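You operate a simulated robot arm through the tools that you are given. There is no shell and no other tool. Be economical: measure what you need, move in short steps, check, and stop when the job is done.

Carry out the task below with a simulated robot arm. There is one attempt and no reset: what you move stays moved.

## Task
Take the wide paste brush and leave it in the green eyelet tray. Take the yellow eyelet strap and put it on the top of the low checking shelf. Pull the trim chest drawer open. The order is free.

The check looks at the end state, three seconds after you hand in, the way a careful person would. Anything else that was tipped, shoved, dropped, spilled or broken makes it a failure.

## Robot
A 7-joint arm with a two-finger parallel gripper on a trunk, on a base that drives. Base frame: it is fixed to the floor where the robot stands at the start and does not move with it; the origin is under the middle of the robot, x ahead of it, y to its left, z up; the surface under the hand at the start is at about z = 900. Readings come in mm, rad, newtons and seconds.
Its first joint turns from -2.897 to 2.897 rad. Places, roughly: green eyelet tray [-1500, -1000, 1000]; top of the low checking shelf (240x24 cm) [1080, 8960, 440]; trim chest drawer [1000, 1500, 500]; wide paste brush (5x2x16 cm) [800, 0, 1000]; yellow eyelet strap (11x5x2 cm) [1400, 9000, 900]. Payload 1.57 kg.
The tool frame sits at the grasp point between the pads (the TCP): z along the fingers, y along the line on which they close. The tips reach 30 mm beyond it. The gripper opens to 110 mm. The fingers are 24 mm wide and 12 mm thick; the gripper's body (48 by 112 mm) begins 78 mm behind the TCP.
Orientation is told as [roll, pitch, yaw] about the base's x, y, z axes, in that order, counted from this pose: with the fingers straight down and closing along the base's y, the tool's x points along the base's -x, its y along +y and its z along -z.

## Interface
- The arm moves only by the tool drive_tool. Its argument "rows" is a list of rows, each an object (a shift or turn left out is 0, a gripper value left out holds the last) with "linear": the shift along the base's x, y, z in units of 40 mm (1.0 is 40 mm), a list of three; "rot": the turn, a rotation vector about the base's x, y, z in units of 4 degrees (1.0 is 4 degrees), a list of three; "grip": the closure in counts, from 0 (fully open) to 255 (shut). In form: [{"linear": [tx, ty, tz], "rot": [wx, wy, wz], "grip": grip}, ...]. A call has 1 to 8 rows; each row shifts and turns the commanded pose from where the row before left it. A call with a number of a shift or a turn outside -1 to 1 is refused whole. A row lasts 0.2 s, in which the tool goes at most 50 mm and 0.15 rad; a call with a longer step from one row to the next is refused whole, and so is a gripper value outside its range. Where a pose cannot be reached the arm comes as near as it can. A force on the tool above 40 N (or 10 N above the force at the start of the call, whichever is more), or a blocked arm, ends the call early, and 0.2 s more pass. The fingers move at their own pace (about 108 mm/s each) and stop on an object; they squeeze with about 41 N. The grip force told is the motor's: it shows also when the fingers shut on nothing. Time passes only in rows, and 0.2 s behind the last, so rows that do not move let the fingers close. It gives the time, the measured TCP pose, the force on the tool (base axes), the opening and the grip force at its end, in the units of the frame above (readings bear some noise), with the torque about the TCP (base axes, N m) and any sound that the robot's microphone picked up.
- Cameras (640 x 400 px; columns grow to the right, rows downward): "scene" is now at [506.9, 179.2, 1348.7]; the picture's right is [-0.27, -0.96, 0.00], its down [-0.69, 0.19, -0.70] and it looks along [0.67, -0.19, -0.71] (base axes); focal length 269 px, centre (320, 200). "wrist" rides on the gripper at [70, 16, -141] in the tool frame; the picture's right is [-0.23, 0.97, 0.00], its down [-0.86, -0.20, -0.48] and it looks along [-0.47, -0.11, 0.88] (tool axes); focal length 222 px, centre (320, 200). There is no depth. A picture from a camera that has moved, and an enlarged one, comes with that camera's place and axes in the base frame and with its lens.
- get_image(camera): a new picture of that camera. No time passes.
- slide_trunk(by): slides the trunk up (or, below 0, down) by that many mm; the arm and the scene camera ride with it, the base frame stays. It gives what a move gives, with no picture.
- base_move(legs): drives the robot by 1 to 6 legs, each [ahead, left, turn to the left] in mm, mm and rad, along the robot's own axes; the way and the turn of a leg run together, so that a leg with both is an arc; at most 1500 mm and 3.142 rad a leg. The arm and the cameras ride along, it lands a little off, and it stops where it bumps. It gives what a move gives.
- pan_tilt(pan, tilt): turns the head with the scene camera to pan (to the left, within 1.798 rad either way) and tilt (down, from -0.506 to 1.204), counted from straight ahead of the robot. It gives what a move gives.
- close_up(camera, box): a new picture of the part [left, top, right, bottom] of that camera's present view, enlarged. No time passes.
- job_done(): hands the job in; it is judged then, once.

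Go step by step. Nothing tells you exact positions but the pictures and the camera data: compare them with the known pose of the tool, close in by small moves and look again before you grip or let go. The budget is 165 turns and 112 pictures, counting those below and the enlarged ones. Unless the task says otherwise, let go and move clear before handing in, and close with one line.

The tools are called after ">>>" as a command line: name --argument value ..., lists and objects as JSON in quotes. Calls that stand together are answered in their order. drive_tool: Moves the arm, as the interface text tells. Its arguments: {"type":"object","properties":{"rows":{"type":"array","items":{"type":"object","properties":{"linear":{"type":"array","items":{"type":"number"}},"rot":{"type":"array","items":{"type":"number"}},"grip":{"type":"number"}}}}},"required":["rows"]} The other tools are called the same way: slide_trunk (by) slides the trunk up or down; base_move (legs) drives the base; pan_tilt (pan, tilt) turns the head that bears the scene camera; get_image (camera) takes a picture; close_up (camera, box) takes an enlarged picture of a part of a camera's view; job_done () hands the job in.

At the start:

```text
clock: 0.0
tcp_pos: [657.6, 220.9, 1128.0]
tool_rot: [0.0, 0.001, 0.0]
ft_force: [-0.2, -1.1, -0.3]
torque: [-0.02, 0.02, -0.01]
gripper_width: 110.1
finger_force: 0.1
trunk travel left (down, up): [-400.0, 210.0]
robot x, y, heading: [-1.2, 1.6, 0.001]
head pan, tilt: [-0.274, 0.794]
```

scene: 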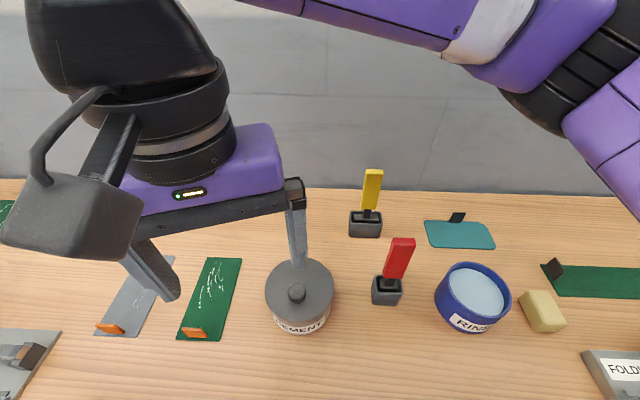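
wrist: 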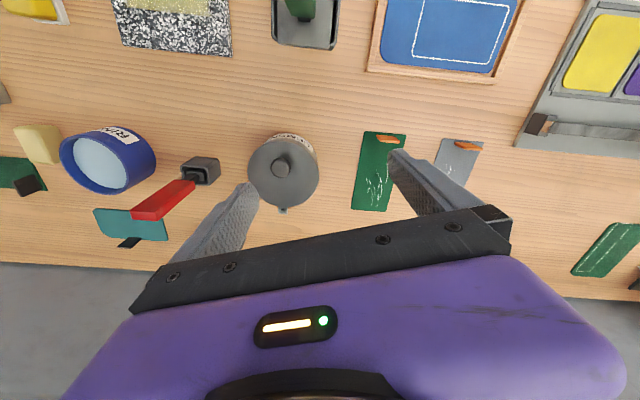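

I see a bench with two brushes standing in holders (yellow and red handles), a cement pot and a rinse bowl. I'll look more closely to tell which is the wide brush.

>>> close_up --camera "scene" --box '[320, 150, 520, 320]'

>>> pan_tilt --pan -0.9 --tilt 0.6

>>> get_image --camera "scene"

```text
2.35 times, centred on (420, 235) of scene
camera zoom: at [506.9, 179.2, 1348.7], right [-0.27, -0.96, 0.0], down [-0.69, 0.19, -0.7], along [0.67, -0.19, -0.71], focal length 634 px, centre (85, 118)
```

zoom: 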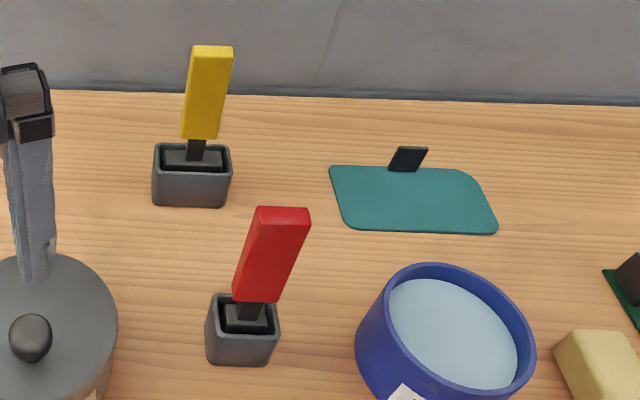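

```text
clock: 1.0
tcp_pos: [658.1, 220.7, 1126.7]
tool_rot: [-0.002, 0.001, -0.001]
ft_force: [0.3, -0.1, -0.7]
torque: [0.01, 0.01, 0.0]
gripper_width: 110.0
finger_force: 0.1
trunk travel left (down, up): [-400.0, 210.0]
robot x, y, heading: [-3.5, -0.4, 0.004]
head pan, tilt: [-0.901, 0.6]
```

```text
108 pictures are left
camera scene: at [484.0, 131.9, 1365.1], right [-0.78, -0.62, 0.0], down [-0.35, 0.44, -0.82], along [0.51, -0.65, -0.57], focal length 269 px, centre (320, 200)
```

scene: 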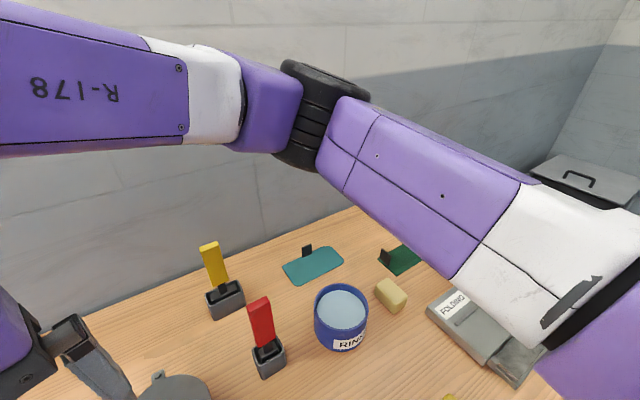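

The yellow-handled brush stands at about (805, 0) with its handle top near (824, -8, 1057), and it's the wide one, so I'll hover above it.

>>> drive_tool --rows '[{"linear": [0.65, -0.94, 0.14], "grip": 0}, {"linear": [0.65, -0.94, 0.14]}, {"linear": [0.65, -0.94, 0.14]}, {"linear": [0.65, -0.94, 0.14]}, {"linear": [0.65, -0.94, 0.14]}, {"linear": [0.65, -0.94, 0.14]}, {}]'

>>> get_image --camera "wrist"

>>> pan_tilt --pan -0.274 --tilt 0.7

>>> get_image --camera "scene"

```text
clock: 2.6
tcp_pos: [813.9, -3.2, 1161.1]
tool_rot: [-0.001, 0.0, 0.001]
ft_force: [-0.1, 0.0, -0.8]
torque: [0.03, -0.01, -0.02]
gripper_width: 110.0
finger_force: 0.2
trunk travel left (down, up): [-400.0, 210.0]
robot x, y, heading: [-0.4, -0.9, -0.0]
head pan, tilt: [-0.901, 0.6]
```

```text
107 pictures are left
camera wrist: at [745.8, 13.2, 1301.6], right [0.23, 0.97, 0.0], down [0.86, -0.2, 0.48], along [0.47, -0.11, -0.88], focal length 222 px, centre (320, 200)
```

wrist: 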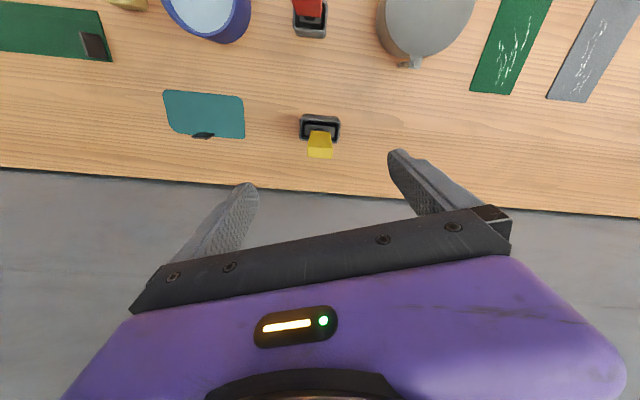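

```text
clock: 3.6
tcp_pos: [813.5, -3.5, 1161.0]
tool_rot: [-0.001, 0.0, -0.001]
ft_force: [0.4, -0.8, 0.2]
torque: [-0.02, 0.03, 0.03]
gripper_width: 109.9
finger_force: 0.1
trunk travel left (down, up): [-400.0, 210.0]
robot x, y, heading: [2.4, 2.4, 0.001]
head pan, tilt: [-0.274, 0.7]
```

```text
106 pictures are left
camera scene: at [510.8, 178.0, 1356.5], right [-0.27, -0.96, 0.0], down [-0.62, 0.17, -0.77], along [0.74, -0.21, -0.64], focal length 269 px, centre (320, 200)
```

scene: 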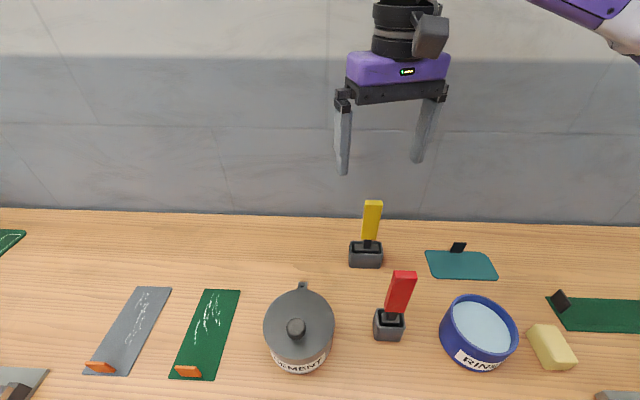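

The wrist view puts the handle at (814, -3), standing upright, right under the hand. I'll descend around it and close.

>>> drive_tool --rows '[{"linear": [0, 0, -0.83]}, {"linear": [0, 0, -0.83]}, {"linear": [0, 0, -0.83]}, {"linear": [0, 0, -0.83]}, {}]'

>>> get_image --camera "scene"

>>> get_image --camera "wrist"

```text
clock: 4.8
tcp_pos: [813.4, -5.0, 1028.8]
tool_rot: [0.0, 0.001, 0.0]
ft_force: [-0.7, 0.4, 0.7]
torque: [-0.03, -0.01, 0.05]
gripper_width: 110.1
finger_force: 0.0
trunk travel left (down, up): [-400.0, 210.0]
robot x, y, heading: [-3.4, 0.6, -0.001]
head pan, tilt: [-0.274, 0.7]
```

```text
105 pictures are left
camera scene: at [510.8, 178.1, 1356.5], right [-0.27, -0.96, 0.0], down [-0.62, 0.17, -0.76], along [0.74, -0.21, -0.64], focal length 269 px, centre (320, 200)
```

scene: 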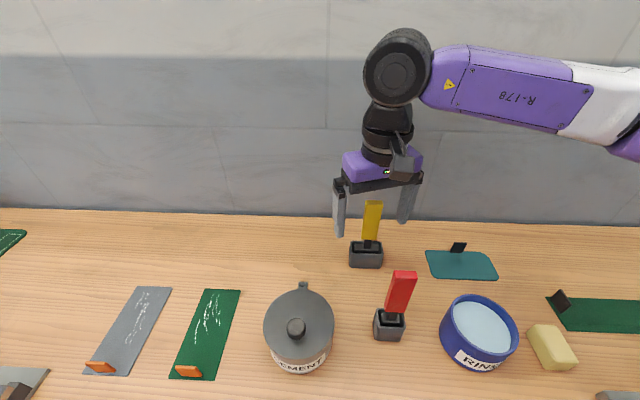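

```text
104 pictures are left
camera wrist: at [746.4, 11.7, 1168.5], right [0.23, 0.97, 0.0], down [0.86, -0.2, 0.48], along [0.47, -0.11, -0.88], focal length 222 px, centre (320, 200)
```

wrist: 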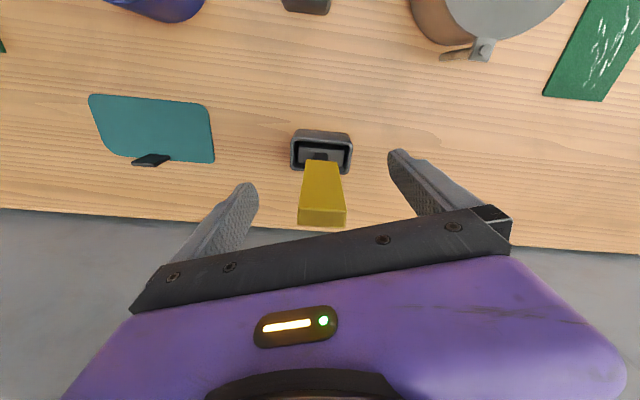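

The handle sits between the fingers, so I'll close on it.

>>> drive_tool --rows '[{"grip": 255}, {}, {}, {}, {}]'

>>> drive_tool --rows '[{"linear": [0, 0, 0.5]}, {"linear": [0, 0, 0.8]}, {"linear": [0, 0, 0.8]}, {"linear": [0, 0, 0.8]}, {"linear": [0, 0, 0.8]}, {}]'

>>> get_image --camera "scene"

```text
clock: 6.0
tcp_pos: [814.8, -4.6, 1028.0]
tool_rot: [-0.001, 0.0, 0.001]
ft_force: [-0.2, 0.5, 0.4]
torque: [0.03, -0.03, -0.02]
gripper_width: 29.8
finger_force: 39.3
trunk travel left (down, up): [-400.0, 210.0]
robot x, y, heading: [-1.4, -2.8, -0.0]
head pan, tilt: [-0.274, 0.7]
```

```text
clock: 7.4
tcp_pos: [813.8, -5.8, 1178.6]
tool_rot: [0.0, -0.001, 0.001]
ft_force: [-1.0, -0.5, -0.8]
torque: [0.01, 0.01, 0.0]
gripper_width: 29.0
finger_force: 38.8
trunk travel left (down, up): [-400.0, 210.0]
robot x, y, heading: [-1.1, 1.0, 0.003]
head pan, tilt: [-0.274, 0.7]
```

```text
103 pictures are left
camera scene: at [510.9, 178.1, 1356.5], right [-0.27, -0.96, 0.0], down [-0.62, 0.17, -0.76], along [0.74, -0.21, -0.64], focal length 269 px, centre (320, 200)
```

scene: 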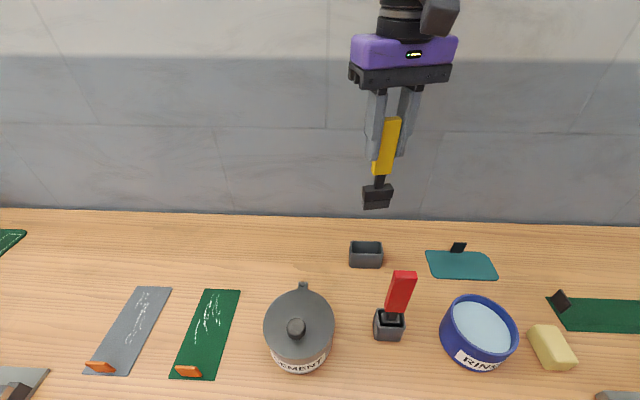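

The brush is out of its holder. I'll look around the room for the route to the tray before driving.

>>> pan_tilt --pan -1.79 --tilt 0.35

>>> get_image --camera "scene"

>>> pan_tilt --pan 1.79 --tilt 0.35

>>> get_image --camera "scene"

>>> pan_tilt --pan 0.8 --tilt 0.4

>>> get_image --camera "scene"

```text
clock: 9.1
tcp_pos: [813.6, -4.9, 1177.3]
tool_rot: [0.001, 0.0, -0.001]
ft_force: [1.1, 0.2, -0.4]
torque: [0.02, -0.02, -0.01]
gripper_width: 28.1
finger_force: 37.7
trunk travel left (down, up): [-400.0, 210.0]
robot x, y, heading: [-1.2, 0.1, -0.006]
head pan, tilt: [-1.791, 0.351]
```

```text
102 pictures are left
camera scene: at [408.8, 110.2, 1387.9], right [-0.98, 0.22, 0.0], down [0.07, 0.34, -0.94], along [-0.2, -0.92, -0.34], focal length 269 px, centre (320, 200)
```

scene: 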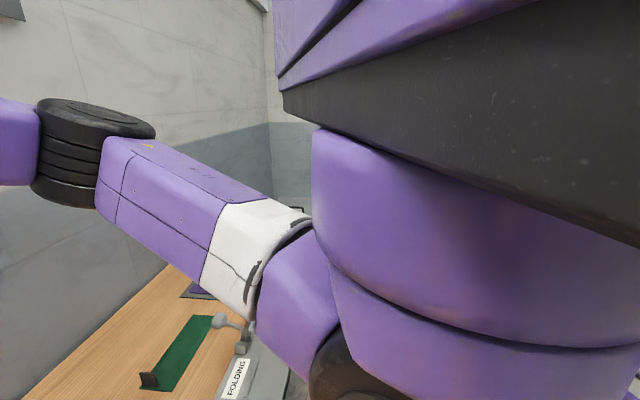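

```text
clock: 12.0
tcp_pos: [813.2, -6.8, 1177.2]
tool_rot: [0.001, 0.001, 0.0]
ft_force: [-0.3, 0.5, -0.7]
torque: [0.01, -0.02, 0.01]
gripper_width: 28.1
finger_force: 38.3
trunk travel left (down, up): [-400.0, 210.0]
robot x, y, heading: [-0.4, -2.4, -0.001]
head pan, tilt: [1.791, 0.351]
```

```text
101 pictures are left
camera scene: at [408.8, 292.0, 1387.9], right [0.98, 0.22, 0.0], down [0.07, -0.34, -0.94], along [-0.2, 0.92, -0.34], focal length 269 px, centre (320, 200)
```

scene: 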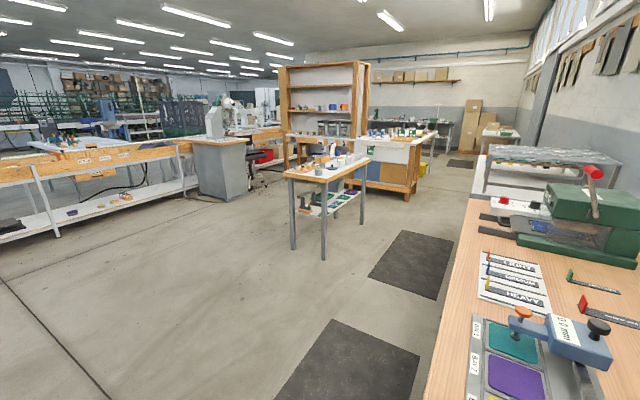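

```text
clock: 13.3
tcp_pos: [813.4, -6.1, 1177.8]
tool_rot: [-0.001, 0.001, -0.001]
ft_force: [0.0, 0.4, -0.2]
torque: [0.0, 0.0, 0.01]
gripper_width: 28.3
finger_force: 38.3
trunk travel left (down, up): [-400.0, 210.0]
robot x, y, heading: [0.3, 5.3, -0.0]
head pan, tilt: [0.799, 0.4]
```

```text
100 pictures are left
camera scene: at [493.6, 267.5, 1383.4], right [0.72, -0.7, 0.0], down [-0.27, -0.28, -0.92], along [0.64, 0.66, -0.39], focal length 269 px, centre (320, 200)
```

scene: 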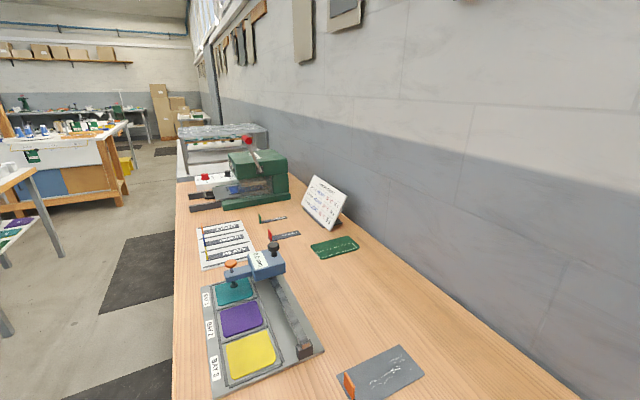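

Bench runs along y with its front edge at x≈520; the floor to the left looks open. I'll pull the arm in, back off and turn left to view what's behind.

>>> drive_tool --rows '[{"linear": [-0.9, 0, 0.3]}, {"linear": [-0.9, 0, 0.3]}, {"linear": [-0.9, 0, 0.3]}, {"linear": [-0.9, 0, 0.3]}, {}]'

>>> base_move --legs '[[-300, 0, 0], [0, 0, 1.5]]'

>>> pan_tilt --pan 1.5 --tilt 0.35

>>> get_image --camera "scene"

>>> pan_tilt --pan 0.4 --tilt 0.3

>>> get_image --camera "scene"

```text
clock: 14.5
tcp_pos: [669.0, -8.5, 1225.3]
tool_rot: [0.001, 0.0, 0.002]
ft_force: [-0.7, 0.7, -0.8]
torque: [0.01, 0.03, 0.03]
gripper_width: 28.1
finger_force: 38.2
trunk travel left (down, up): [-400.0, 210.0]
robot x, y, heading: [-0.6, 1.4, 0.0]
head pan, tilt: [0.799, 0.4]
```

```text
clock: 20.1
tcp_pos: [-224.3, 664.6, 1224.3]
tool_rot: [0.0, 0.001, 1.467]
ft_force: [0.0, -0.6, -1.1]
torque: [-0.02, -0.02, 0.0]
gripper_width: 28.2
finger_force: 38.7
trunk travel left (down, up): [-400.0, 210.0]
robot x, y, heading: [-298.9, -2.0, 1.465]
head pan, tilt: [0.799, 0.4]
```

```text
clock: 21.2
tcp_pos: [-225.2, 665.2, 1225.2]
tool_rot: [0.0, 0.001, 1.467]
ft_force: [0.1, 0.2, -1.2]
torque: [0.0, 0.0, 0.01]
gripper_width: 28.5
finger_force: 38.9
trunk travel left (down, up): [-400.0, 210.0]
robot x, y, heading: [-302.2, 0.2, 1.466]
head pan, tilt: [1.499, 0.351]
```

```text
99 pictures are left
camera scene: at [-545.7, 462.6, 1387.9], right [0.18, 0.98, 0.0], down [0.34, -0.06, -0.94], along [-0.92, 0.17, -0.34], focal length 269 px, centre (320, 200)
```

scene: 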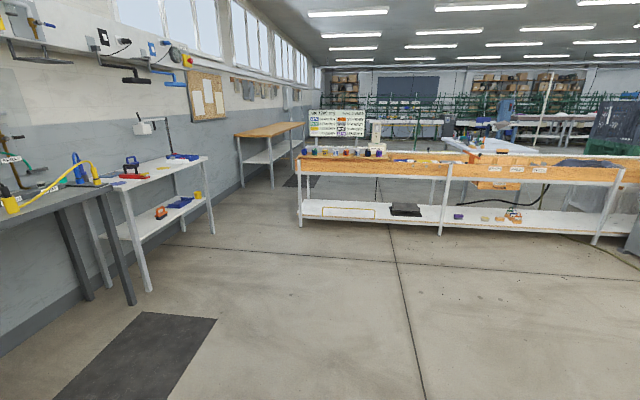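

```text
clock: 22.5
tcp_pos: [-224.4, 665.3, 1224.3]
tool_rot: [0.001, 0.001, 1.469]
ft_force: [0.4, 0.2, -0.9]
torque: [0.0, -0.01, -0.01]
gripper_width: 28.3
finger_force: 38.8
trunk travel left (down, up): [-400.0, 210.0]
robot x, y, heading: [-303.5, -2.5, 1.465]
head pan, tilt: [0.4, 0.3]
```

```text
98 pictures are left
camera scene: at [-481.3, 535.6, 1392.6], right [0.96, 0.29, 0.0], down [0.09, -0.28, -0.96], along [-0.28, 0.91, -0.3], focal length 269 px, centre (320, 200)
```

scene: 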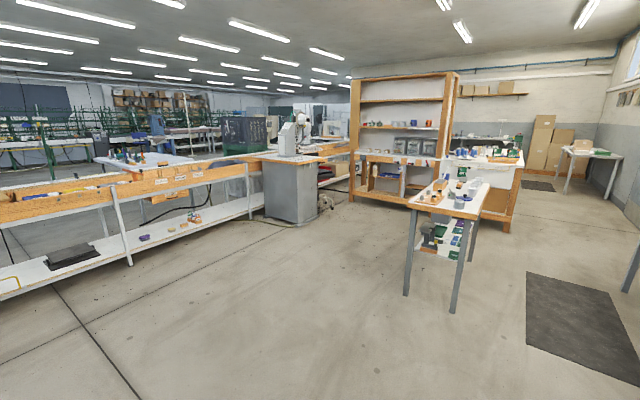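

A dark table lies against the side wall, its front edge near y≈-600; the green tray should be on it. I'll sidestep to x≈-1500 and turn to face it.

>>> base_move --legs '[[-28, 1203, 0], [0, 0, -3.036]]'

>>> pan_tilt --pan 0.2 --tilt 0.6

>>> get_image --camera "scene"

```text
clock: 35.6
tcp_pos: [-1470.4, -573.7, 1224.1]
tool_rot: [0.0, 0.0, -1.5]
ft_force: [-0.5, -0.7, -0.8]
torque: [-0.01, 0.01, 0.02]
gripper_width: 28.2
finger_force: 38.2
trunk travel left (down, up): [-400.0, 210.0]
robot x, y, heading: [-1510.9, 94.9, -1.497]
head pan, tilt: [0.4, 0.3]
```

```text
clock: 36.4
tcp_pos: [-1469.1, -572.6, 1223.1]
tool_rot: [-0.001, 0.0, -1.499]
ft_force: [0.6, 0.0, -0.1]
torque: [0.01, 0.0, 0.01]
gripper_width: 28.2
finger_force: 38.5
trunk travel left (down, up): [-400.0, 210.0]
robot x, y, heading: [-1509.4, 93.0, -1.498]
head pan, tilt: [0.201, 0.6]
```

```text
97 pictures are left
camera scene: at [-1253.6, -400.2, 1365.2], right [-0.96, -0.27, 0.0], down [-0.15, 0.54, -0.83], along [0.22, -0.8, -0.56], focal length 269 px, centre (320, 200)
```

scene: 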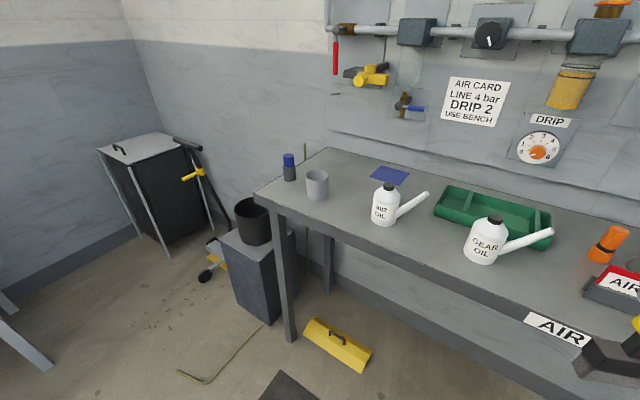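

The green tray is behind two oil cans. I'll zoom in on it.

>>> close_up --camera "scene" --box '[360, 140, 640, 320]'

>>> get_image --camera "wrist"

>>> pan_tilt --pan -0.3 --tilt 0.8

>>> get_image --camera "scene"

```text
2.22 times, centred on (500, 230) of scene
camera zoom: at [-1253.6, -400.2, 1365.2], right [-0.96, -0.27, 0.0], down [-0.15, 0.54, -0.83], along [0.22, -0.8, -0.56], focal length 599 px, centre (-80, 133)
```

zoom: 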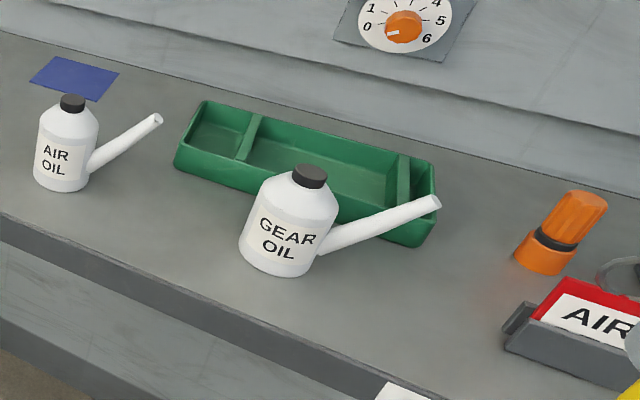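

```text
95 pictures are left
camera wrist: at [-1457.0, -501.9, 1364.9], right [0.99, -0.16, 0.0], down [-0.14, -0.87, 0.48], along [-0.07, -0.47, -0.88], focal length 222 px, centre (320, 200)
```

wrist: 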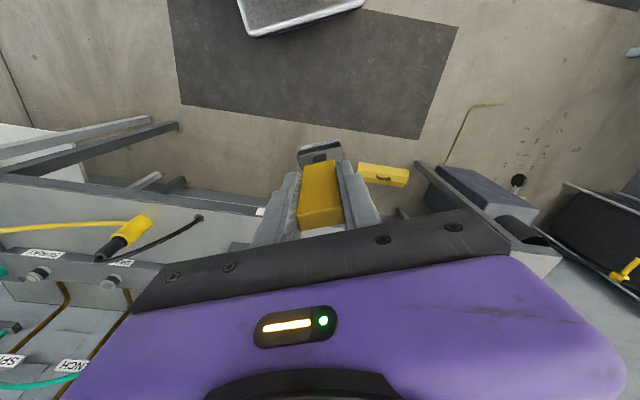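

```text
clock: 37.4
tcp_pos: [-1469.2, -573.7, 1224.5]
tool_rot: [0.0, -0.001, -1.499]
ft_force: [-0.1, 0.1, -0.1]
torque: [-0.03, 0.01, -0.02]
gripper_width: 28.1
finger_force: 38.3
trunk travel left (down, up): [-400.0, 210.0]
robot x, y, heading: [-1507.8, 91.4, -1.497]
head pan, tilt: [-0.3, 0.799]
```

```text
94 pictures are left
camera scene: at [-1295.6, -393.7, 1348.3], right [-0.97, 0.23, 0.0], down [0.16, 0.7, -0.7], along [-0.16, -0.68, -0.72], focal length 269 px, centre (320, 200)
```

scene: 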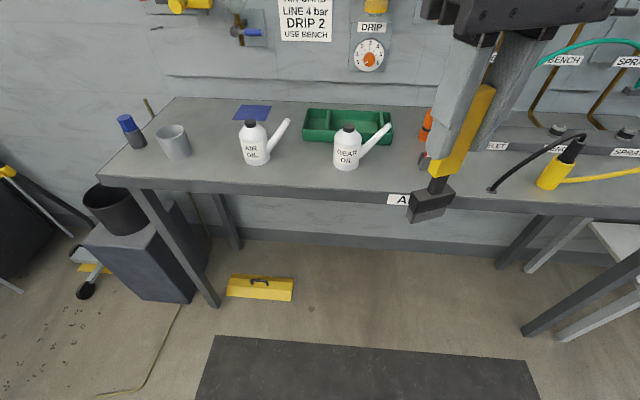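

The table's legs put its front edge near y≈-1060, with the tray around (-1555, -1110, ~900). I'll drive 350 mm closer and straighten up.

>>> base_move --legs '[[350, -60, 0], [0, 0, -0.073]]'

>>> pan_tilt --pan 0.1 --tilt 0.85

>>> get_image --camera "scene"

>>> get_image --camera "wrist"

```text
clock: 40.1
tcp_pos: [-1550.1, -927.1, 1224.3]
tool_rot: [0.0, 0.0, -1.569]
ft_force: [-0.5, 0.8, 0.5]
torque: [0.03, 0.0, 0.0]
gripper_width: 28.2
finger_force: 38.7
trunk travel left (down, up): [-400.0, 210.0]
robot x, y, heading: [-1542.1, -256.2, -1.565]
head pan, tilt: [-0.3, 0.799]
```

```text
clock: 41.0
tcp_pos: [-1550.4, -926.9, 1224.5]
tool_rot: [0.002, -0.001, -1.569]
ft_force: [-0.5, -0.5, 0.5]
torque: [0.01, 0.02, -0.01]
gripper_width: 28.0
finger_force: 38.6
trunk travel left (down, up): [-400.0, 210.0]
robot x, y, heading: [-1542.8, -257.4, -1.567]
head pan, tilt: [0.099, 0.85]
```

```text
93 pictures are left
camera scene: at [-1332.2, -760.5, 1344.3], right [-0.99, -0.1, 0.0], down [-0.08, 0.75, -0.66], along [0.07, -0.66, -0.75], focal length 269 px, centre (320, 200)
```

scene: 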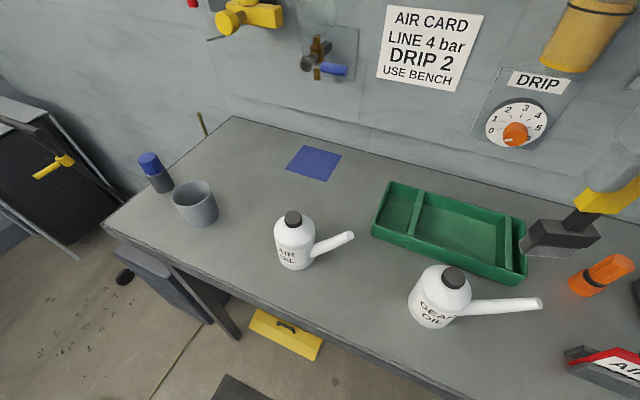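

```text
92 pictures are left
camera wrist: at [-1532.2, -856.9, 1365.0], right [0.97, -0.22, 0.0], down [-0.2, -0.86, 0.48], along [-0.11, -0.47, -0.88], focal length 222 px, centre (320, 200)
```

wrist: 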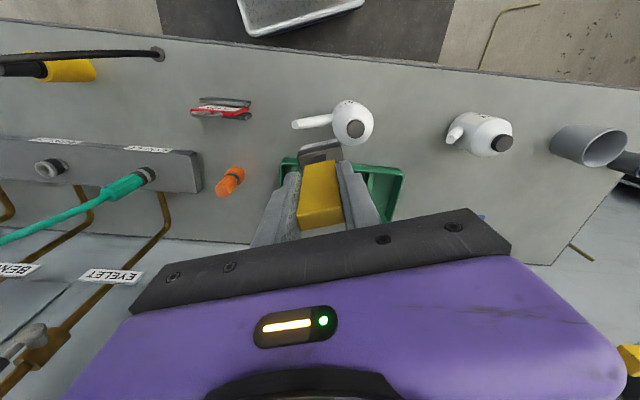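

I've a clear view of the tray now; I'll zoom in to measure its compartments.

>>> close_up --camera "scene" --box '[350, 165, 610, 340]'

>>> close_up --camera "wrist" --box '[200, 80, 440, 230]'

```text
2.29 times, centred on (480, 252) of scene
camera zoom: at [-1332.2, -760.5, 1344.3], right [-0.99, -0.1, 0.0], down [-0.08, 0.75, -0.66], along [0.07, -0.66, -0.75], focal length 616 px, centre (-46, 80)
```

zoom: 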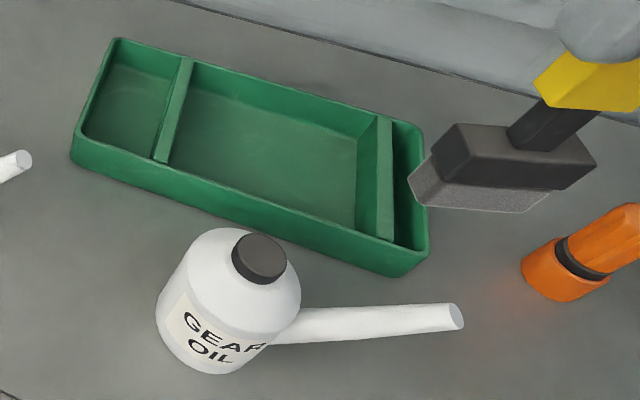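

```text
2.67 times, centred on (320, 155) of wrist
camera zoom: at [-1532.2, -856.9, 1365.0], right [0.97, -0.22, 0.0], down [-0.2, -0.86, 0.48], along [-0.11, -0.47, -0.88], focal length 592 px, centre (320, 320)
```

zoom: 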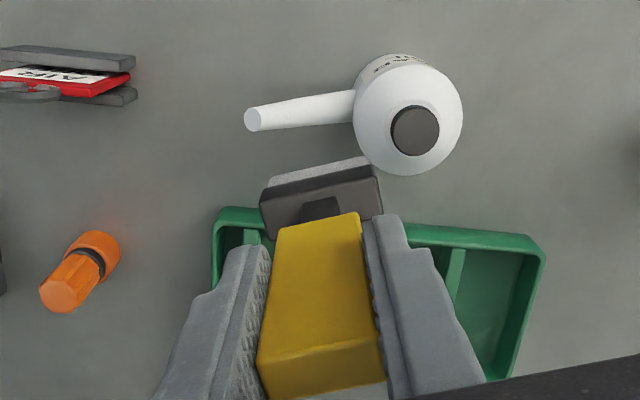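

The tray is about 255×127 mm, centred near (-1541, -1088), turned about 16°, with dividers. I'll lay the brush along it with the head in the middle compartment, starting by turning the hand high above.

>>> drive_tool --rows '[{"linear": [0.07, -0.23, 0], "rot": [0, 0, 1]}, {"linear": [0.07, -0.23, 0], "rot": [0, 0, 1]}, {"linear": [0.07, -0.23, 0], "rot": [0, 0, 1]}, {"linear": [0.07, -0.23, 0], "rot": [0, 0, 1]}, {"linear": [0.07, -0.23, 0], "rot": [0, 0, 1]}, {"linear": [0.07, -0.23, 0], "rot": [0, 0, 1]}, {"linear": [0.07, -0.23, 0], "rot": [0, 0, 1]}, {"linear": [0.07, -0.23, 0], "rot": [0, 0, 1]}]'

>>> drive_tool --rows '[{"linear": [0.07, -0.23, 0], "rot": [0, 0, 1]}, {"linear": [0.07, -0.23, 0], "rot": [0, 0, 1]}, {"linear": [0.07, -0.23, 0], "rot": [0, 0, 1]}, {"linear": [0.07, -0.23, 0], "rot": [0, 0, 1]}, {"linear": [0.07, -0.23, 0], "rot": [0, 0, 1]}, {"linear": [0.07, -0.23, 0], "rot": [0, 0, 1]}, {"linear": [0.07, -0.23, 0], "rot": [0, 0, 1]}, {"linear": [0.07, -0.23, 0], "rot": [0, 0, 1]}]'

>>> drive_tool --rows '[{"linear": [0.07, -0.23, 0], "rot": [0, 0, 1]}, {"linear": [0.07, -0.23, 0], "rot": [0, 0, 1]}, {"linear": [0.07, -0.23, 0], "rot": [0, 0, 0.5]}, {"rot": [0.28, 0.96, 0]}, {"rot": [0.28, 0.96, 0]}, {"rot": [0.28, 0.96, 0]}, {"rot": [0.28, 0.96, 0]}, {"rot": [0.28, 0.96, 0]}]'

>>> get_image --camera "scene"

```text
clock: 42.8
tcp_pos: [-1528.2, -1000.7, 1226.5]
tool_rot: [-0.001, 0.001, -1.009]
ft_force: [-0.7, 0.1, -1.3]
torque: [0.02, 0.02, -0.01]
gripper_width: 28.2
finger_force: 37.7
trunk travel left (down, up): [-400.0, 210.0]
robot x, y, heading: [-1539.9, -259.5, -1.569]
head pan, tilt: [0.099, 0.85]
```

```text
clock: 44.6
tcp_pos: [-1466.5, -1016.2, 1209.2]
tool_rot: [0.0, -0.001, -0.453]
ft_force: [-0.3, 0.3, -0.2]
torque: [-0.02, 0.0, 0.05]
gripper_width: 28.4
finger_force: 38.4
out of reach, approached as far as the arm can: row 6, 7, 8
trunk travel left (down, up): [-400.0, 210.0]
robot x, y, heading: [-1544.9, -257.1, -1.572]
head pan, tilt: [0.099, 0.85]
```

```text
clock: 46.4
tcp_pos: [-1417.6, -966.1, 1190.7]
tool_rot: [0.0, 0.349, -0.28]
ft_force: [0.4, 0.1, -0.2]
torque: [-0.02, -0.03, 0.0]
gripper_width: 28.2
finger_force: 38.4
out of reach, approached as far as the arm can: row 1, 2, 3, 5, 6, 7, 8
trunk travel left (down, up): [-400.0, 210.0]
robot x, y, heading: [-1545.2, -257.4, -1.568]
head pan, tilt: [0.099, 0.85]
```

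```text
89 pictures are left
camera scene: at [-1332.5, -760.6, 1344.3], right [-0.99, -0.1, 0.0], down [-0.08, 0.75, -0.66], along [0.07, -0.66, -0.75], focal length 269 px, centre (320, 200)
```

scene: 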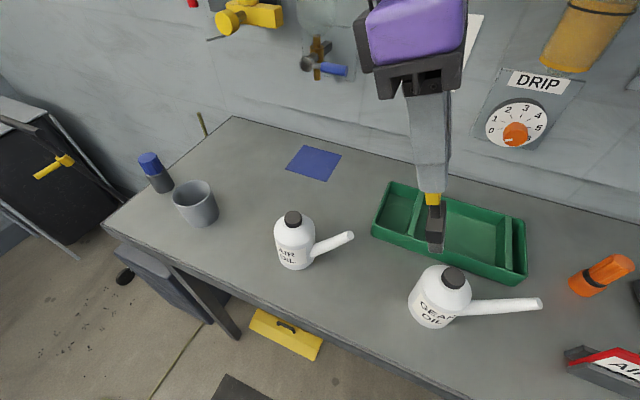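

Some of the pose was out of reach, so I'll bring the robot closer (130 mm ahead, 80 mm left), keeping the brush high above the cans.

>>> base_move --legs '[[130, 80, 0]]'

>>> drive_tool --rows '[{"linear": [-0.5, 0, 0], "rot": [0.28, 0.96, 0]}, {"linear": [-0.5, 0, 0], "rot": [0.28, 0.96, 0]}, {"linear": [-0.5, 0, 0], "rot": [0.28, 0.96, 0]}, {"linear": [-0.5, 0, 0], "rot": [0.28, 0.96, 0]}]'

```text
clock: 47.8
tcp_pos: [-1336.0, -1094.3, 1191.1]
tool_rot: [0.003, 0.35, -0.277]
ft_force: [0.2, -0.5, -0.6]
torque: [0.01, 0.0, 0.03]
gripper_width: 28.1
finger_force: 38.4
trunk travel left (down, up): [-400.0, 210.0]
robot x, y, heading: [-1464.4, -386.0, -1.563]
head pan, tilt: [0.099, 0.85]
```

```text
clock: 48.8
tcp_pos: [-1401.6, -1053.7, 1168.5]
tool_rot: [0.002, 0.631, -0.28]
ft_force: [-0.4, -0.6, -0.4]
torque: [0.0, -0.04, 0.03]
gripper_width: 28.1
finger_force: 38.5
out of reach, approached as far as the arm can: row 1, 2, 3, 4
trunk travel left (down, up): [-400.0, 210.0]
robot x, y, heading: [-1466.2, -388.4, -1.565]
head pan, tilt: [0.099, 0.85]
```

The arm comes up short at this height; I'll raise the trunk so the hand works lower relative to the shoulder.

>>> slide_trunk --by 180

>>> drive_tool --rows '[{"linear": [-0.3, -0.15, -1]}, {"linear": [-0.3, -0.15, -1]}, {"linear": [-0.3, -0.15, -1]}, {"linear": [-0.3, -0.15, -1]}, {}]'

```text
clock: 50.8
tcp_pos: [-1400.5, -1054.8, 1348.5]
tool_rot: [0.001, 0.627, -0.281]
ft_force: [0.2, 0.0, -0.7]
torque: [-0.01, -0.03, -0.01]
gripper_width: 27.9
finger_force: 38.5
trunk travel left (down, up): [-580.0, 30.0]
robot x, y, heading: [-1459.7, -386.9, -1.563]
head pan, tilt: [0.099, 0.85]
```

```text
clock: 52.0
tcp_pos: [-1450.3, -1077.4, 1190.3]
tool_rot: [0.0, 0.626, -0.281]
ft_force: [0.6, -0.1, -0.6]
torque: [-0.02, -0.01, 0.0]
gripper_width: 28.4
finger_force: 39.0
trunk travel left (down, up): [-580.0, 30.0]
robot x, y, heading: [-1461.2, -385.3, -1.568]
head pan, tilt: [0.099, 0.85]
```

That works. I'll finish the tilt to about 60° and move over the tray.

>>> drive_tool --rows '[{"linear": [-0.2, -0.1, -0.17], "rot": [0.28, 0.96, 0]}, {"linear": [-0.2, -0.1, -0.17], "rot": [0.28, 0.96, 0]}, {"linear": [-0.2, -0.1, -0.17], "rot": [0.28, 0.96, 0]}, {"linear": [-0.2, -0.1, -0.17], "rot": [0.28, 0.96, 0]}, {"linear": [-0.2, -0.1, -0.17], "rot": [0.28, 0.96, 0]}, {"linear": [-0.2, -0.1, -0.17], "rot": [0.28, 0.96, 0]}, {}]'

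>>> pan_tilt --pan -0.1 --tilt 0.95

>>> get_image --camera "scene"

>>> get_image --camera "wrist"

```text
clock: 53.5
tcp_pos: [-1491.1, -1082.2, 1145.3]
tool_rot: [-0.005, 1.046, -0.288]
ft_force: [0.4, 0.9, -0.6]
torque: [0.01, -0.05, -0.05]
gripper_width: 28.3
finger_force: 38.6
out of reach, approached as far as the arm can: row 3, 4, 5, 6
trunk travel left (down, up): [-580.0, 30.0]
robot x, y, heading: [-1465.3, -387.8, -1.567]
head pan, tilt: [0.099, 0.85]
```

```text
clock: 54.3
tcp_pos: [-1489.9, -1082.4, 1145.6]
tool_rot: [-0.006, 1.045, -0.287]
ft_force: [0.3, -0.2, -1.2]
torque: [-0.01, -0.01, 0.0]
gripper_width: 28.2
finger_force: 38.4
trunk travel left (down, up): [-580.0, 30.0]
robot x, y, heading: [-1462.5, -382.3, -1.569]
head pan, tilt: [-0.099, 0.949]
```

```text
88 pictures are left
camera scene: at [-1266.5, -884.7, 1516.8], right [-1.0, 0.1, 0.0], down [0.08, 0.81, -0.58], along [-0.06, -0.58, -0.81], focal length 269 px, centre (320, 200)
```

scene: 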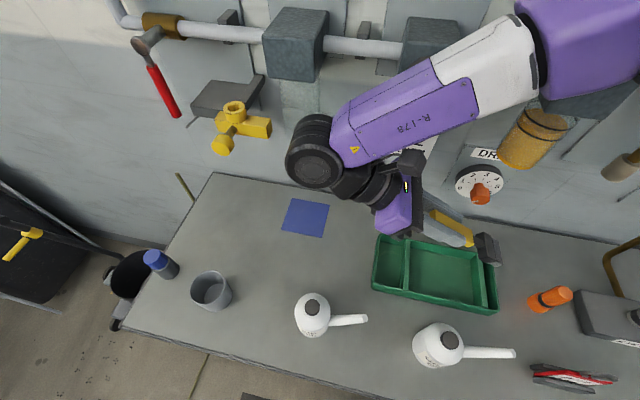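

```text
87 pictures are left
camera wrist: at [-1400.6, -1090.3, 1275.8], right [0.38, 0.9, -0.2], down [0.75, -0.43, -0.5], along [-0.54, 0.04, -0.84], focal length 222 px, centre (320, 200)
```

wrist: 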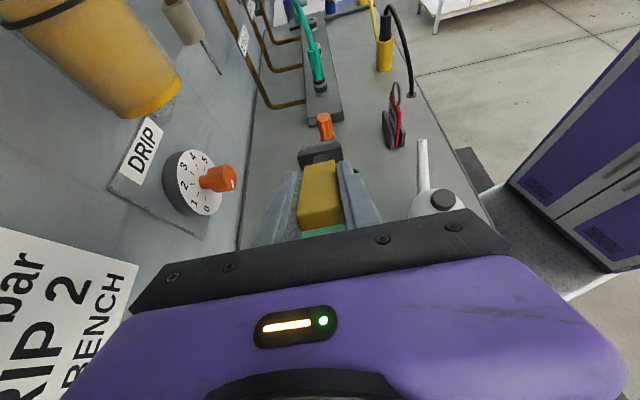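

The pose is right. I'll zoom to refine the tray position from this second vantage before lowering.

>>> close_up --camera "scene" --box '[350, 190, 530, 330]'

```text
2.86 times, centred on (440, 260) of scene
camera zoom: at [-1266.5, -884.7, 1516.8], right [-1.0, 0.1, 0.0], down [0.08, 0.81, -0.58], along [-0.06, -0.58, -0.81], focal length 770 px, centre (-23, 29)
```

zoom: 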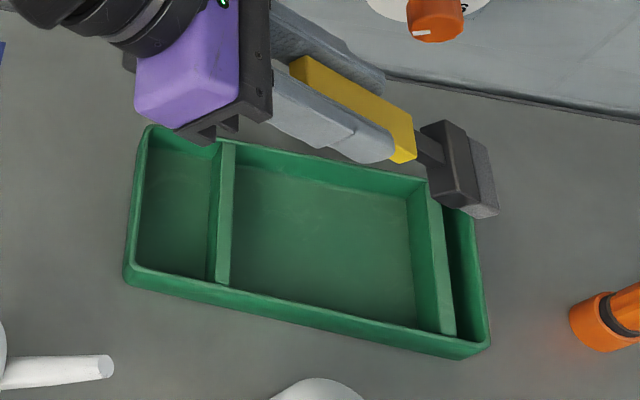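

The rim is at about z 940 and the brush tip at (-1592, -1052, 1084). I'll shift slightly and lower until just above the tray floor.

>>> drive_tool --rows '[{"linear": [-0.17, -0.45, -0.5]}, {"linear": [0, 0, -0.8]}, {"linear": [0, 0, -0.8]}, {"linear": [0, 0, -0.8]}, {}]'

>>> close_up --camera "scene" --box '[350, 190, 530, 330]'

```text
clock: 55.5
tcp_pos: [-1490.2, -1082.5, 1041.2]
tool_rot: [0.003, 1.045, -0.282]
ft_force: [0.5, 0.2, 0.1]
torque: [-0.02, -0.03, -0.03]
gripper_width: 28.2
finger_force: 38.5
out of reach, approached as far as the arm can: row 1
trunk travel left (down, up): [-580.0, 30.0]
robot x, y, heading: [-1465.9, -386.7, -1.573]
head pan, tilt: [-0.099, 0.949]
```

```text
2.86 times, centred on (440, 260) of scene
camera zoom: at [-1266.6, -884.7, 1516.7], right [-1.0, 0.1, 0.0], down [0.08, 0.81, -0.58], along [-0.06, -0.58, -0.81], focal length 770 px, centre (-23, 29)
```

zoom: 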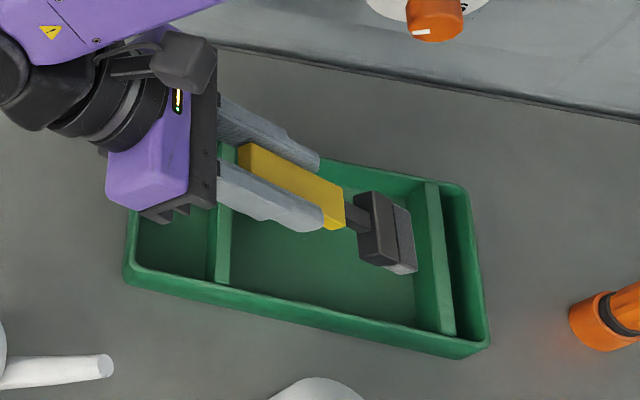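

The brush lines up with the middle compartment; I'll shift 18 mm away from me and lower gently.

>>> drive_tool --rows '[{"linear": [-0.1, -0.42, -0.4]}, {"linear": [0, 0, -0.6]}, {}]'

>>> drive_tool --rows '[{"linear": [0, 0, -0.2]}, {"linear": [0, 0, -0.15]}, {}]'

>>> close_up --camera "scene" --box '[350, 190, 530, 330]'

```text
clock: 56.3
tcp_pos: [-1490.8, -1080.4, 1016.5]
tool_rot: [-0.008, 1.046, -0.289]
ft_force: [0.6, -0.5, -1.1]
torque: [0.0, -0.04, -0.01]
gripper_width: 28.2
finger_force: 38.1
out of reach, approached as far as the arm can: row 1
trunk travel left (down, up): [-580.0, 30.0]
robot x, y, heading: [-1461.1, -387.2, -1.571]
head pan, tilt: [-0.099, 0.949]
```

```text
clock: 57.1
tcp_pos: [-1491.6, -1080.3, 1010.3]
tool_rot: [-0.006, 1.045, -0.29]
ft_force: [0.4, -0.3, -0.5]
torque: [0.01, -0.05, 0.01]
gripper_width: 28.1
finger_force: 38.4
out of reach, approached as far as the arm can: row 2
trunk travel left (down, up): [-580.0, 30.0]
robot x, y, heading: [-1462.6, -384.5, -1.564]
head pan, tilt: [-0.099, 0.949]
```

```text
2.86 times, centred on (440, 260) of scene
camera zoom: at [-1266.5, -884.6, 1516.8], right [-1.0, 0.1, 0.0], down [0.08, 0.81, -0.58], along [-0.06, -0.58, -0.81], focal length 770 px, centre (-23, 29)
```

zoom: 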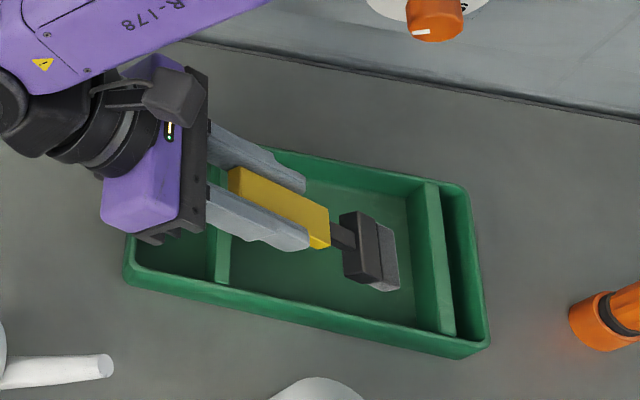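

The arm is at its joint limit here, so I'll shift with the base and lower with the trunk.

>>> base_move --legs '[[18, 0, 0]]'

>>> slide_trunk --by -20

>>> close_up --camera "scene" --box '[350, 190, 530, 330]'

```text
clock: 57.9
tcp_pos: [-1491.8, -1099.1, 1009.9]
tool_rot: [-0.006, 1.044, -0.291]
ft_force: [-0.8, 0.4, 0.1]
torque: [-0.02, -0.04, 0.01]
gripper_width: 28.1
finger_force: 38.3
trunk travel left (down, up): [-580.0, 30.0]
robot x, y, heading: [-1465.4, -404.8, -1.572]
head pan, tilt: [-0.099, 0.949]
```

```text
clock: 58.5
tcp_pos: [-1492.4, -1096.8, 990.0]
tool_rot: [-0.005, 1.046, -0.289]
ft_force: [-0.6, 0.2, -1.0]
torque: [-0.02, 0.0, 0.01]
gripper_width: 27.9
finger_force: 38.4
trunk travel left (down, up): [-560.0, 50.0]
robot x, y, heading: [-1463.4, -405.9, -1.568]
head pan, tilt: [-0.099, 0.949]
```

```text
2.86 times, centred on (440, 260) of scene
camera zoom: at [-1266.5, -902.8, 1496.7], right [-1.0, 0.1, 0.0], down [0.08, 0.81, -0.58], along [-0.06, -0.58, -0.81], focal length 770 px, centre (-23, 29)
```

zoom: 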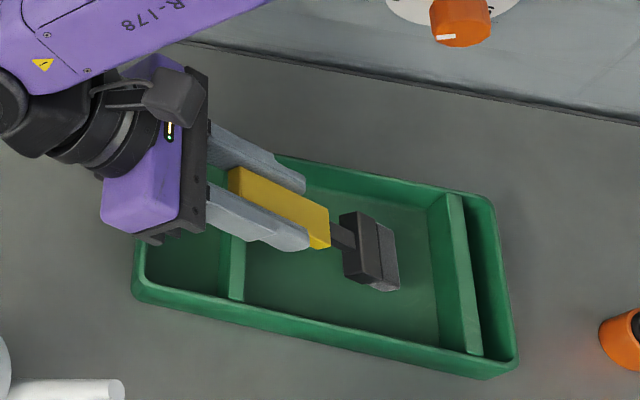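

Still above the floor; I'll keep lowering in small steps until contact.

>>> slide_trunk --by -12

>>> slide_trunk --by -6

>>> close_up --camera "scene" --box '[350, 190, 530, 330]'

```text
clock: 59.1
tcp_pos: [-1492.0, -1097.5, 979.5]
tool_rot: [-0.008, 1.044, -0.29]
ft_force: [0.2, -0.3, 3.5]
torque: [0.17, 0.36, 0.0]
gripper_width: 28.5
finger_force: 38.4
trunk travel left (down, up): [-548.0, 62.0]
robot x, y, heading: [-1463.7, -403.1, -1.563]
head pan, tilt: [-0.099, 0.949]
```

```text
clock: 59.7
tcp_pos: [-1491.9, -1097.8, 973.8]
tool_rot: [-0.009, 1.046, -0.292]
ft_force: [4.9, -2.4, 11.9]
torque: [0.3, 0.97, 0.04]
gripper_width: 28.1
finger_force: 38.1
trunk travel left (down, up): [-542.0, 68.0]
robot x, y, heading: [-1463.8, -407.9, -1.569]
head pan, tilt: [-0.099, 0.949]
```

```text
2.86 times, centred on (440, 260) of scene
camera zoom: at [-1266.2, -902.6, 1478.9], right [-1.0, 0.1, 0.0], down [0.08, 0.81, -0.58], along [-0.06, -0.58, -0.81], focal length 770 px, centre (-23, 29)
```

zoom: 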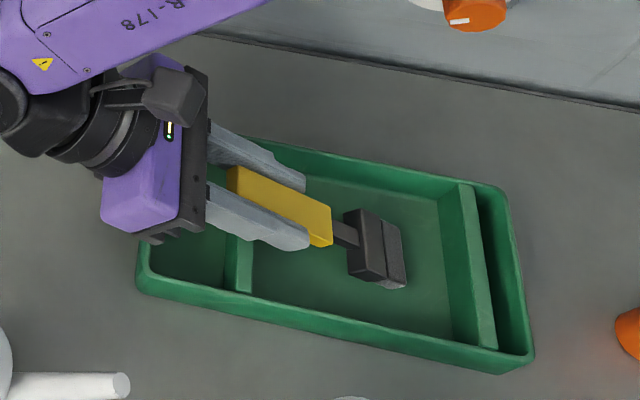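

The head touches the tray floor. I'll open partly to release the brush onto the divider.

>>> drive_tool --rows '[{"grip": 110}, {}, {}, {}]'

>>> close_up --camera "scene" --box '[350, 190, 530, 330]'

```text
clock: 60.7
tcp_pos: [-1492.4, -1097.6, 973.2]
tool_rot: [-0.006, 1.045, -0.29]
ft_force: [0.0, -0.6, 0.1]
torque: [-0.01, -0.04, 0.03]
gripper_width: 62.5
finger_force: 0.1
trunk travel left (down, up): [-542.0, 68.0]
robot x, y, heading: [-1468.4, -402.2, -1.565]
head pan, tilt: [-0.099, 0.949]
```

```text
2.86 times, centred on (440, 260) of scene
camera zoom: at [-1266.5, -902.8, 1478.7], right [-1.0, 0.1, 0.0], down [0.08, 0.81, -0.58], along [-0.06, -0.58, -0.81], focal length 770 px, centre (-23, 29)
```

zoom: 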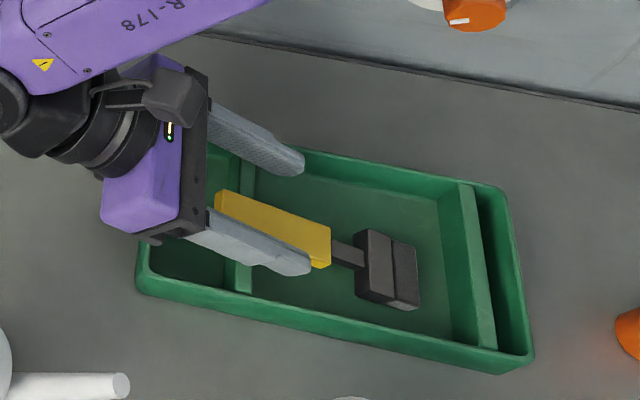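

Brush has settled inside the tray over the divider. I'll lift straight up and check.

>>> slide_trunk --by 65

>>> drive_tool --rows '[{"linear": [0.3, 0.3, 0.7]}, {"linear": [0.3, 0.3, 0.7]}, {"linear": [0.3, 0.3, 0.7]}, {"linear": [0.3, 0.3, 0.7]}, {}]'

>>> get_image --camera "scene"

```text
clock: 61.7
tcp_pos: [-1500.0, -1091.0, 1038.1]
tool_rot: [-0.003, 1.043, -0.293]
ft_force: [-0.3, 0.3, -0.4]
torque: [0.03, 0.01, -0.01]
gripper_width: 62.8
finger_force: 0.0
trunk travel left (down, up): [-607.0, 3.0]
robot x, y, heading: [-1465.0, -406.3, -1.566]
head pan, tilt: [-0.099, 0.949]
```

```text
clock: 62.9
tcp_pos: [-1441.8, -1051.2, 1150.7]
tool_rot: [-0.007, 1.044, -0.289]
ft_force: [0.6, 0.0, 0.4]
torque: [-0.01, 0.0, -0.04]
gripper_width: 62.4
finger_force: 0.0
trunk travel left (down, up): [-607.0, 3.0]
robot x, y, heading: [-1461.8, -405.5, -1.568]
head pan, tilt: [-0.099, 0.949]
```

```text
80 pictures are left
camera scene: at [-1266.4, -902.8, 1543.8], right [-1.0, 0.1, 0.0], down [0.08, 0.81, -0.58], along [-0.06, -0.58, -0.81], focal length 269 px, centre (320, 200)
```

scene: 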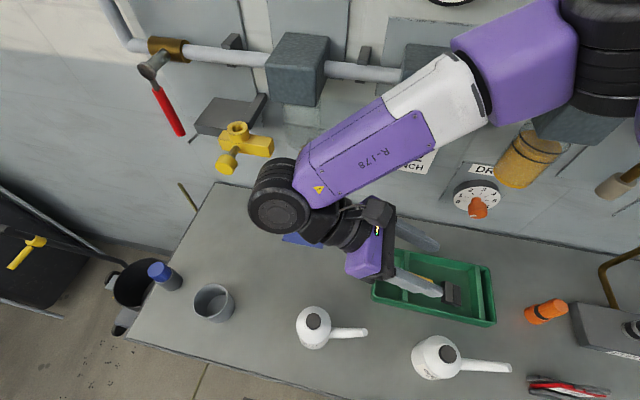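

Brush is in the tray and everything else stands undisturbed. I'll back off and restore the hand to pointing down.

>>> base_move --legs '[[-600, 0, 0]]'

>>> drive_tool --rows '[{"linear": [0, 0.3, 0.2], "rot": [-0.28, -0.96, 0]}, {"linear": [0, 0.3, 0.2], "rot": [-0.28, -0.96, 0]}, {"linear": [0, 0.3, 0.2], "rot": [-0.28, -0.96, 0]}, {"rot": [-0.28, -0.96, 0]}, {"rot": [-0.28, -0.96, 0]}, {"rot": [-0.28, -0.96, 0]}, {"rot": [-0.28, -0.96, 0]}, {"rot": [-0.28, -0.96, 0]}]'

>>> drive_tool --rows '[{"rot": [-0.28, -0.96, 0]}, {"rot": [-0.28, -0.96, 0]}, {"rot": [-0.28, -0.96, 0]}, {"rot": [-0.28, -0.96, 0]}, {"rot": [-0.28, -0.96, 0]}, {"rot": [-0.28, -0.96, 0]}, {"rot": [-0.28, -0.96, 0]}, {"rot": [0, 0, -1]}]'

>>> drive_tool --rows '[{"rot": [0, 0, -1]}, {"rot": [0, 0, -1]}, {"rot": [0, 0, -1]}, {"rot": [0, 0, -1]}, {"rot": [0, 0, -1]}, {"rot": [0, 0, -1]}, {"rot": [0, 0, -1]}, {"rot": [0, 0, -1]}]'

>>> drive_tool --rows '[{"rot": [0, 0, -1]}, {"rot": [0, 0, -1]}, {"rot": [0, 0, -1]}, {"rot": [0, 0, -1]}, {"rot": [0, 0, -1]}, {"rot": [0, 0, -1]}, {"rot": [0, 0, -1]}, {"rot": [0, 0, -1]}]'

>>> close_up --camera "scene" --box '[200, 0, 640, 275]'

```text
clock: 66.3
tcp_pos: [-1441.6, -449.9, 1149.6]
tool_rot: [-0.005, 1.045, -0.283]
ft_force: [-0.1, -0.6, -0.5]
torque: [-0.01, 0.03, -0.03]
gripper_width: 62.5
finger_force: 0.0
trunk travel left (down, up): [-607.0, 3.0]
robot x, y, heading: [-1468.2, 190.9, -1.561]
head pan, tilt: [-0.099, 0.949]
```

```text
clock: 68.1
tcp_pos: [-1440.9, -414.5, 1173.3]
tool_rot: [-0.005, 0.486, -0.282]
ft_force: [-0.8, -0.2, 0.3]
torque: [-0.01, 0.05, -0.01]
gripper_width: 62.6
finger_force: 0.2
trunk travel left (down, up): [-607.0, 3.0]
robot x, y, heading: [-1467.2, 198.6, -1.559]
head pan, tilt: [-0.099, 0.949]
```

```text
clock: 69.9
tcp_pos: [-1442.3, -415.0, 1173.7]
tool_rot: [-0.007, -0.006, -0.353]
ft_force: [0.1, -0.5, -0.3]
torque: [0.01, -0.03, 0.0]
gripper_width: 62.7
finger_force: 0.0
trunk travel left (down, up): [-607.0, 3.0]
robot x, y, heading: [-1467.8, 195.4, -1.56]
head pan, tilt: [-0.099, 0.949]
```

```text
clock: 71.7
tcp_pos: [-1441.9, -414.8, 1174.0]
tool_rot: [-0.006, -0.002, -0.913]
ft_force: [-0.2, -0.1, 0.1]
torque: [-0.04, 0.04, -0.01]
gripper_width: 62.6
finger_force: 0.0
trunk travel left (down, up): [-607.0, 3.0]
robot x, y, heading: [-1465.9, 195.2, -1.565]
head pan, tilt: [-0.099, 0.949]
```

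```text
clock: 73.5
tcp_pos: [-1441.1, -414.2, 1175.0]
tool_rot: [-0.007, -0.001, -1.472]
ft_force: [0.0, 0.1, 0.9]
torque: [0.01, 0.02, -0.01]
gripper_width: 62.7
finger_force: 0.1
trunk travel left (down, up): [-607.0, 3.0]
robot x, y, heading: [-1467.3, 193.5, -1.558]
head pan, tilt: [-0.099, 0.949]
```

```text
1.45 times, centred on (420, 138) of scene
camera zoom: at [-1267.2, -302.4, 1543.8], right [-1.0, 0.09, 0.0], down [0.07, 0.81, -0.58], along [-0.05, -0.58, -0.81], focal length 392 px, centre (174, 291)
```

zoom: 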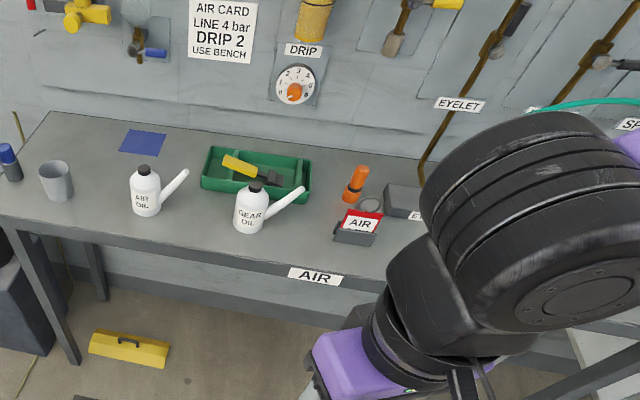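

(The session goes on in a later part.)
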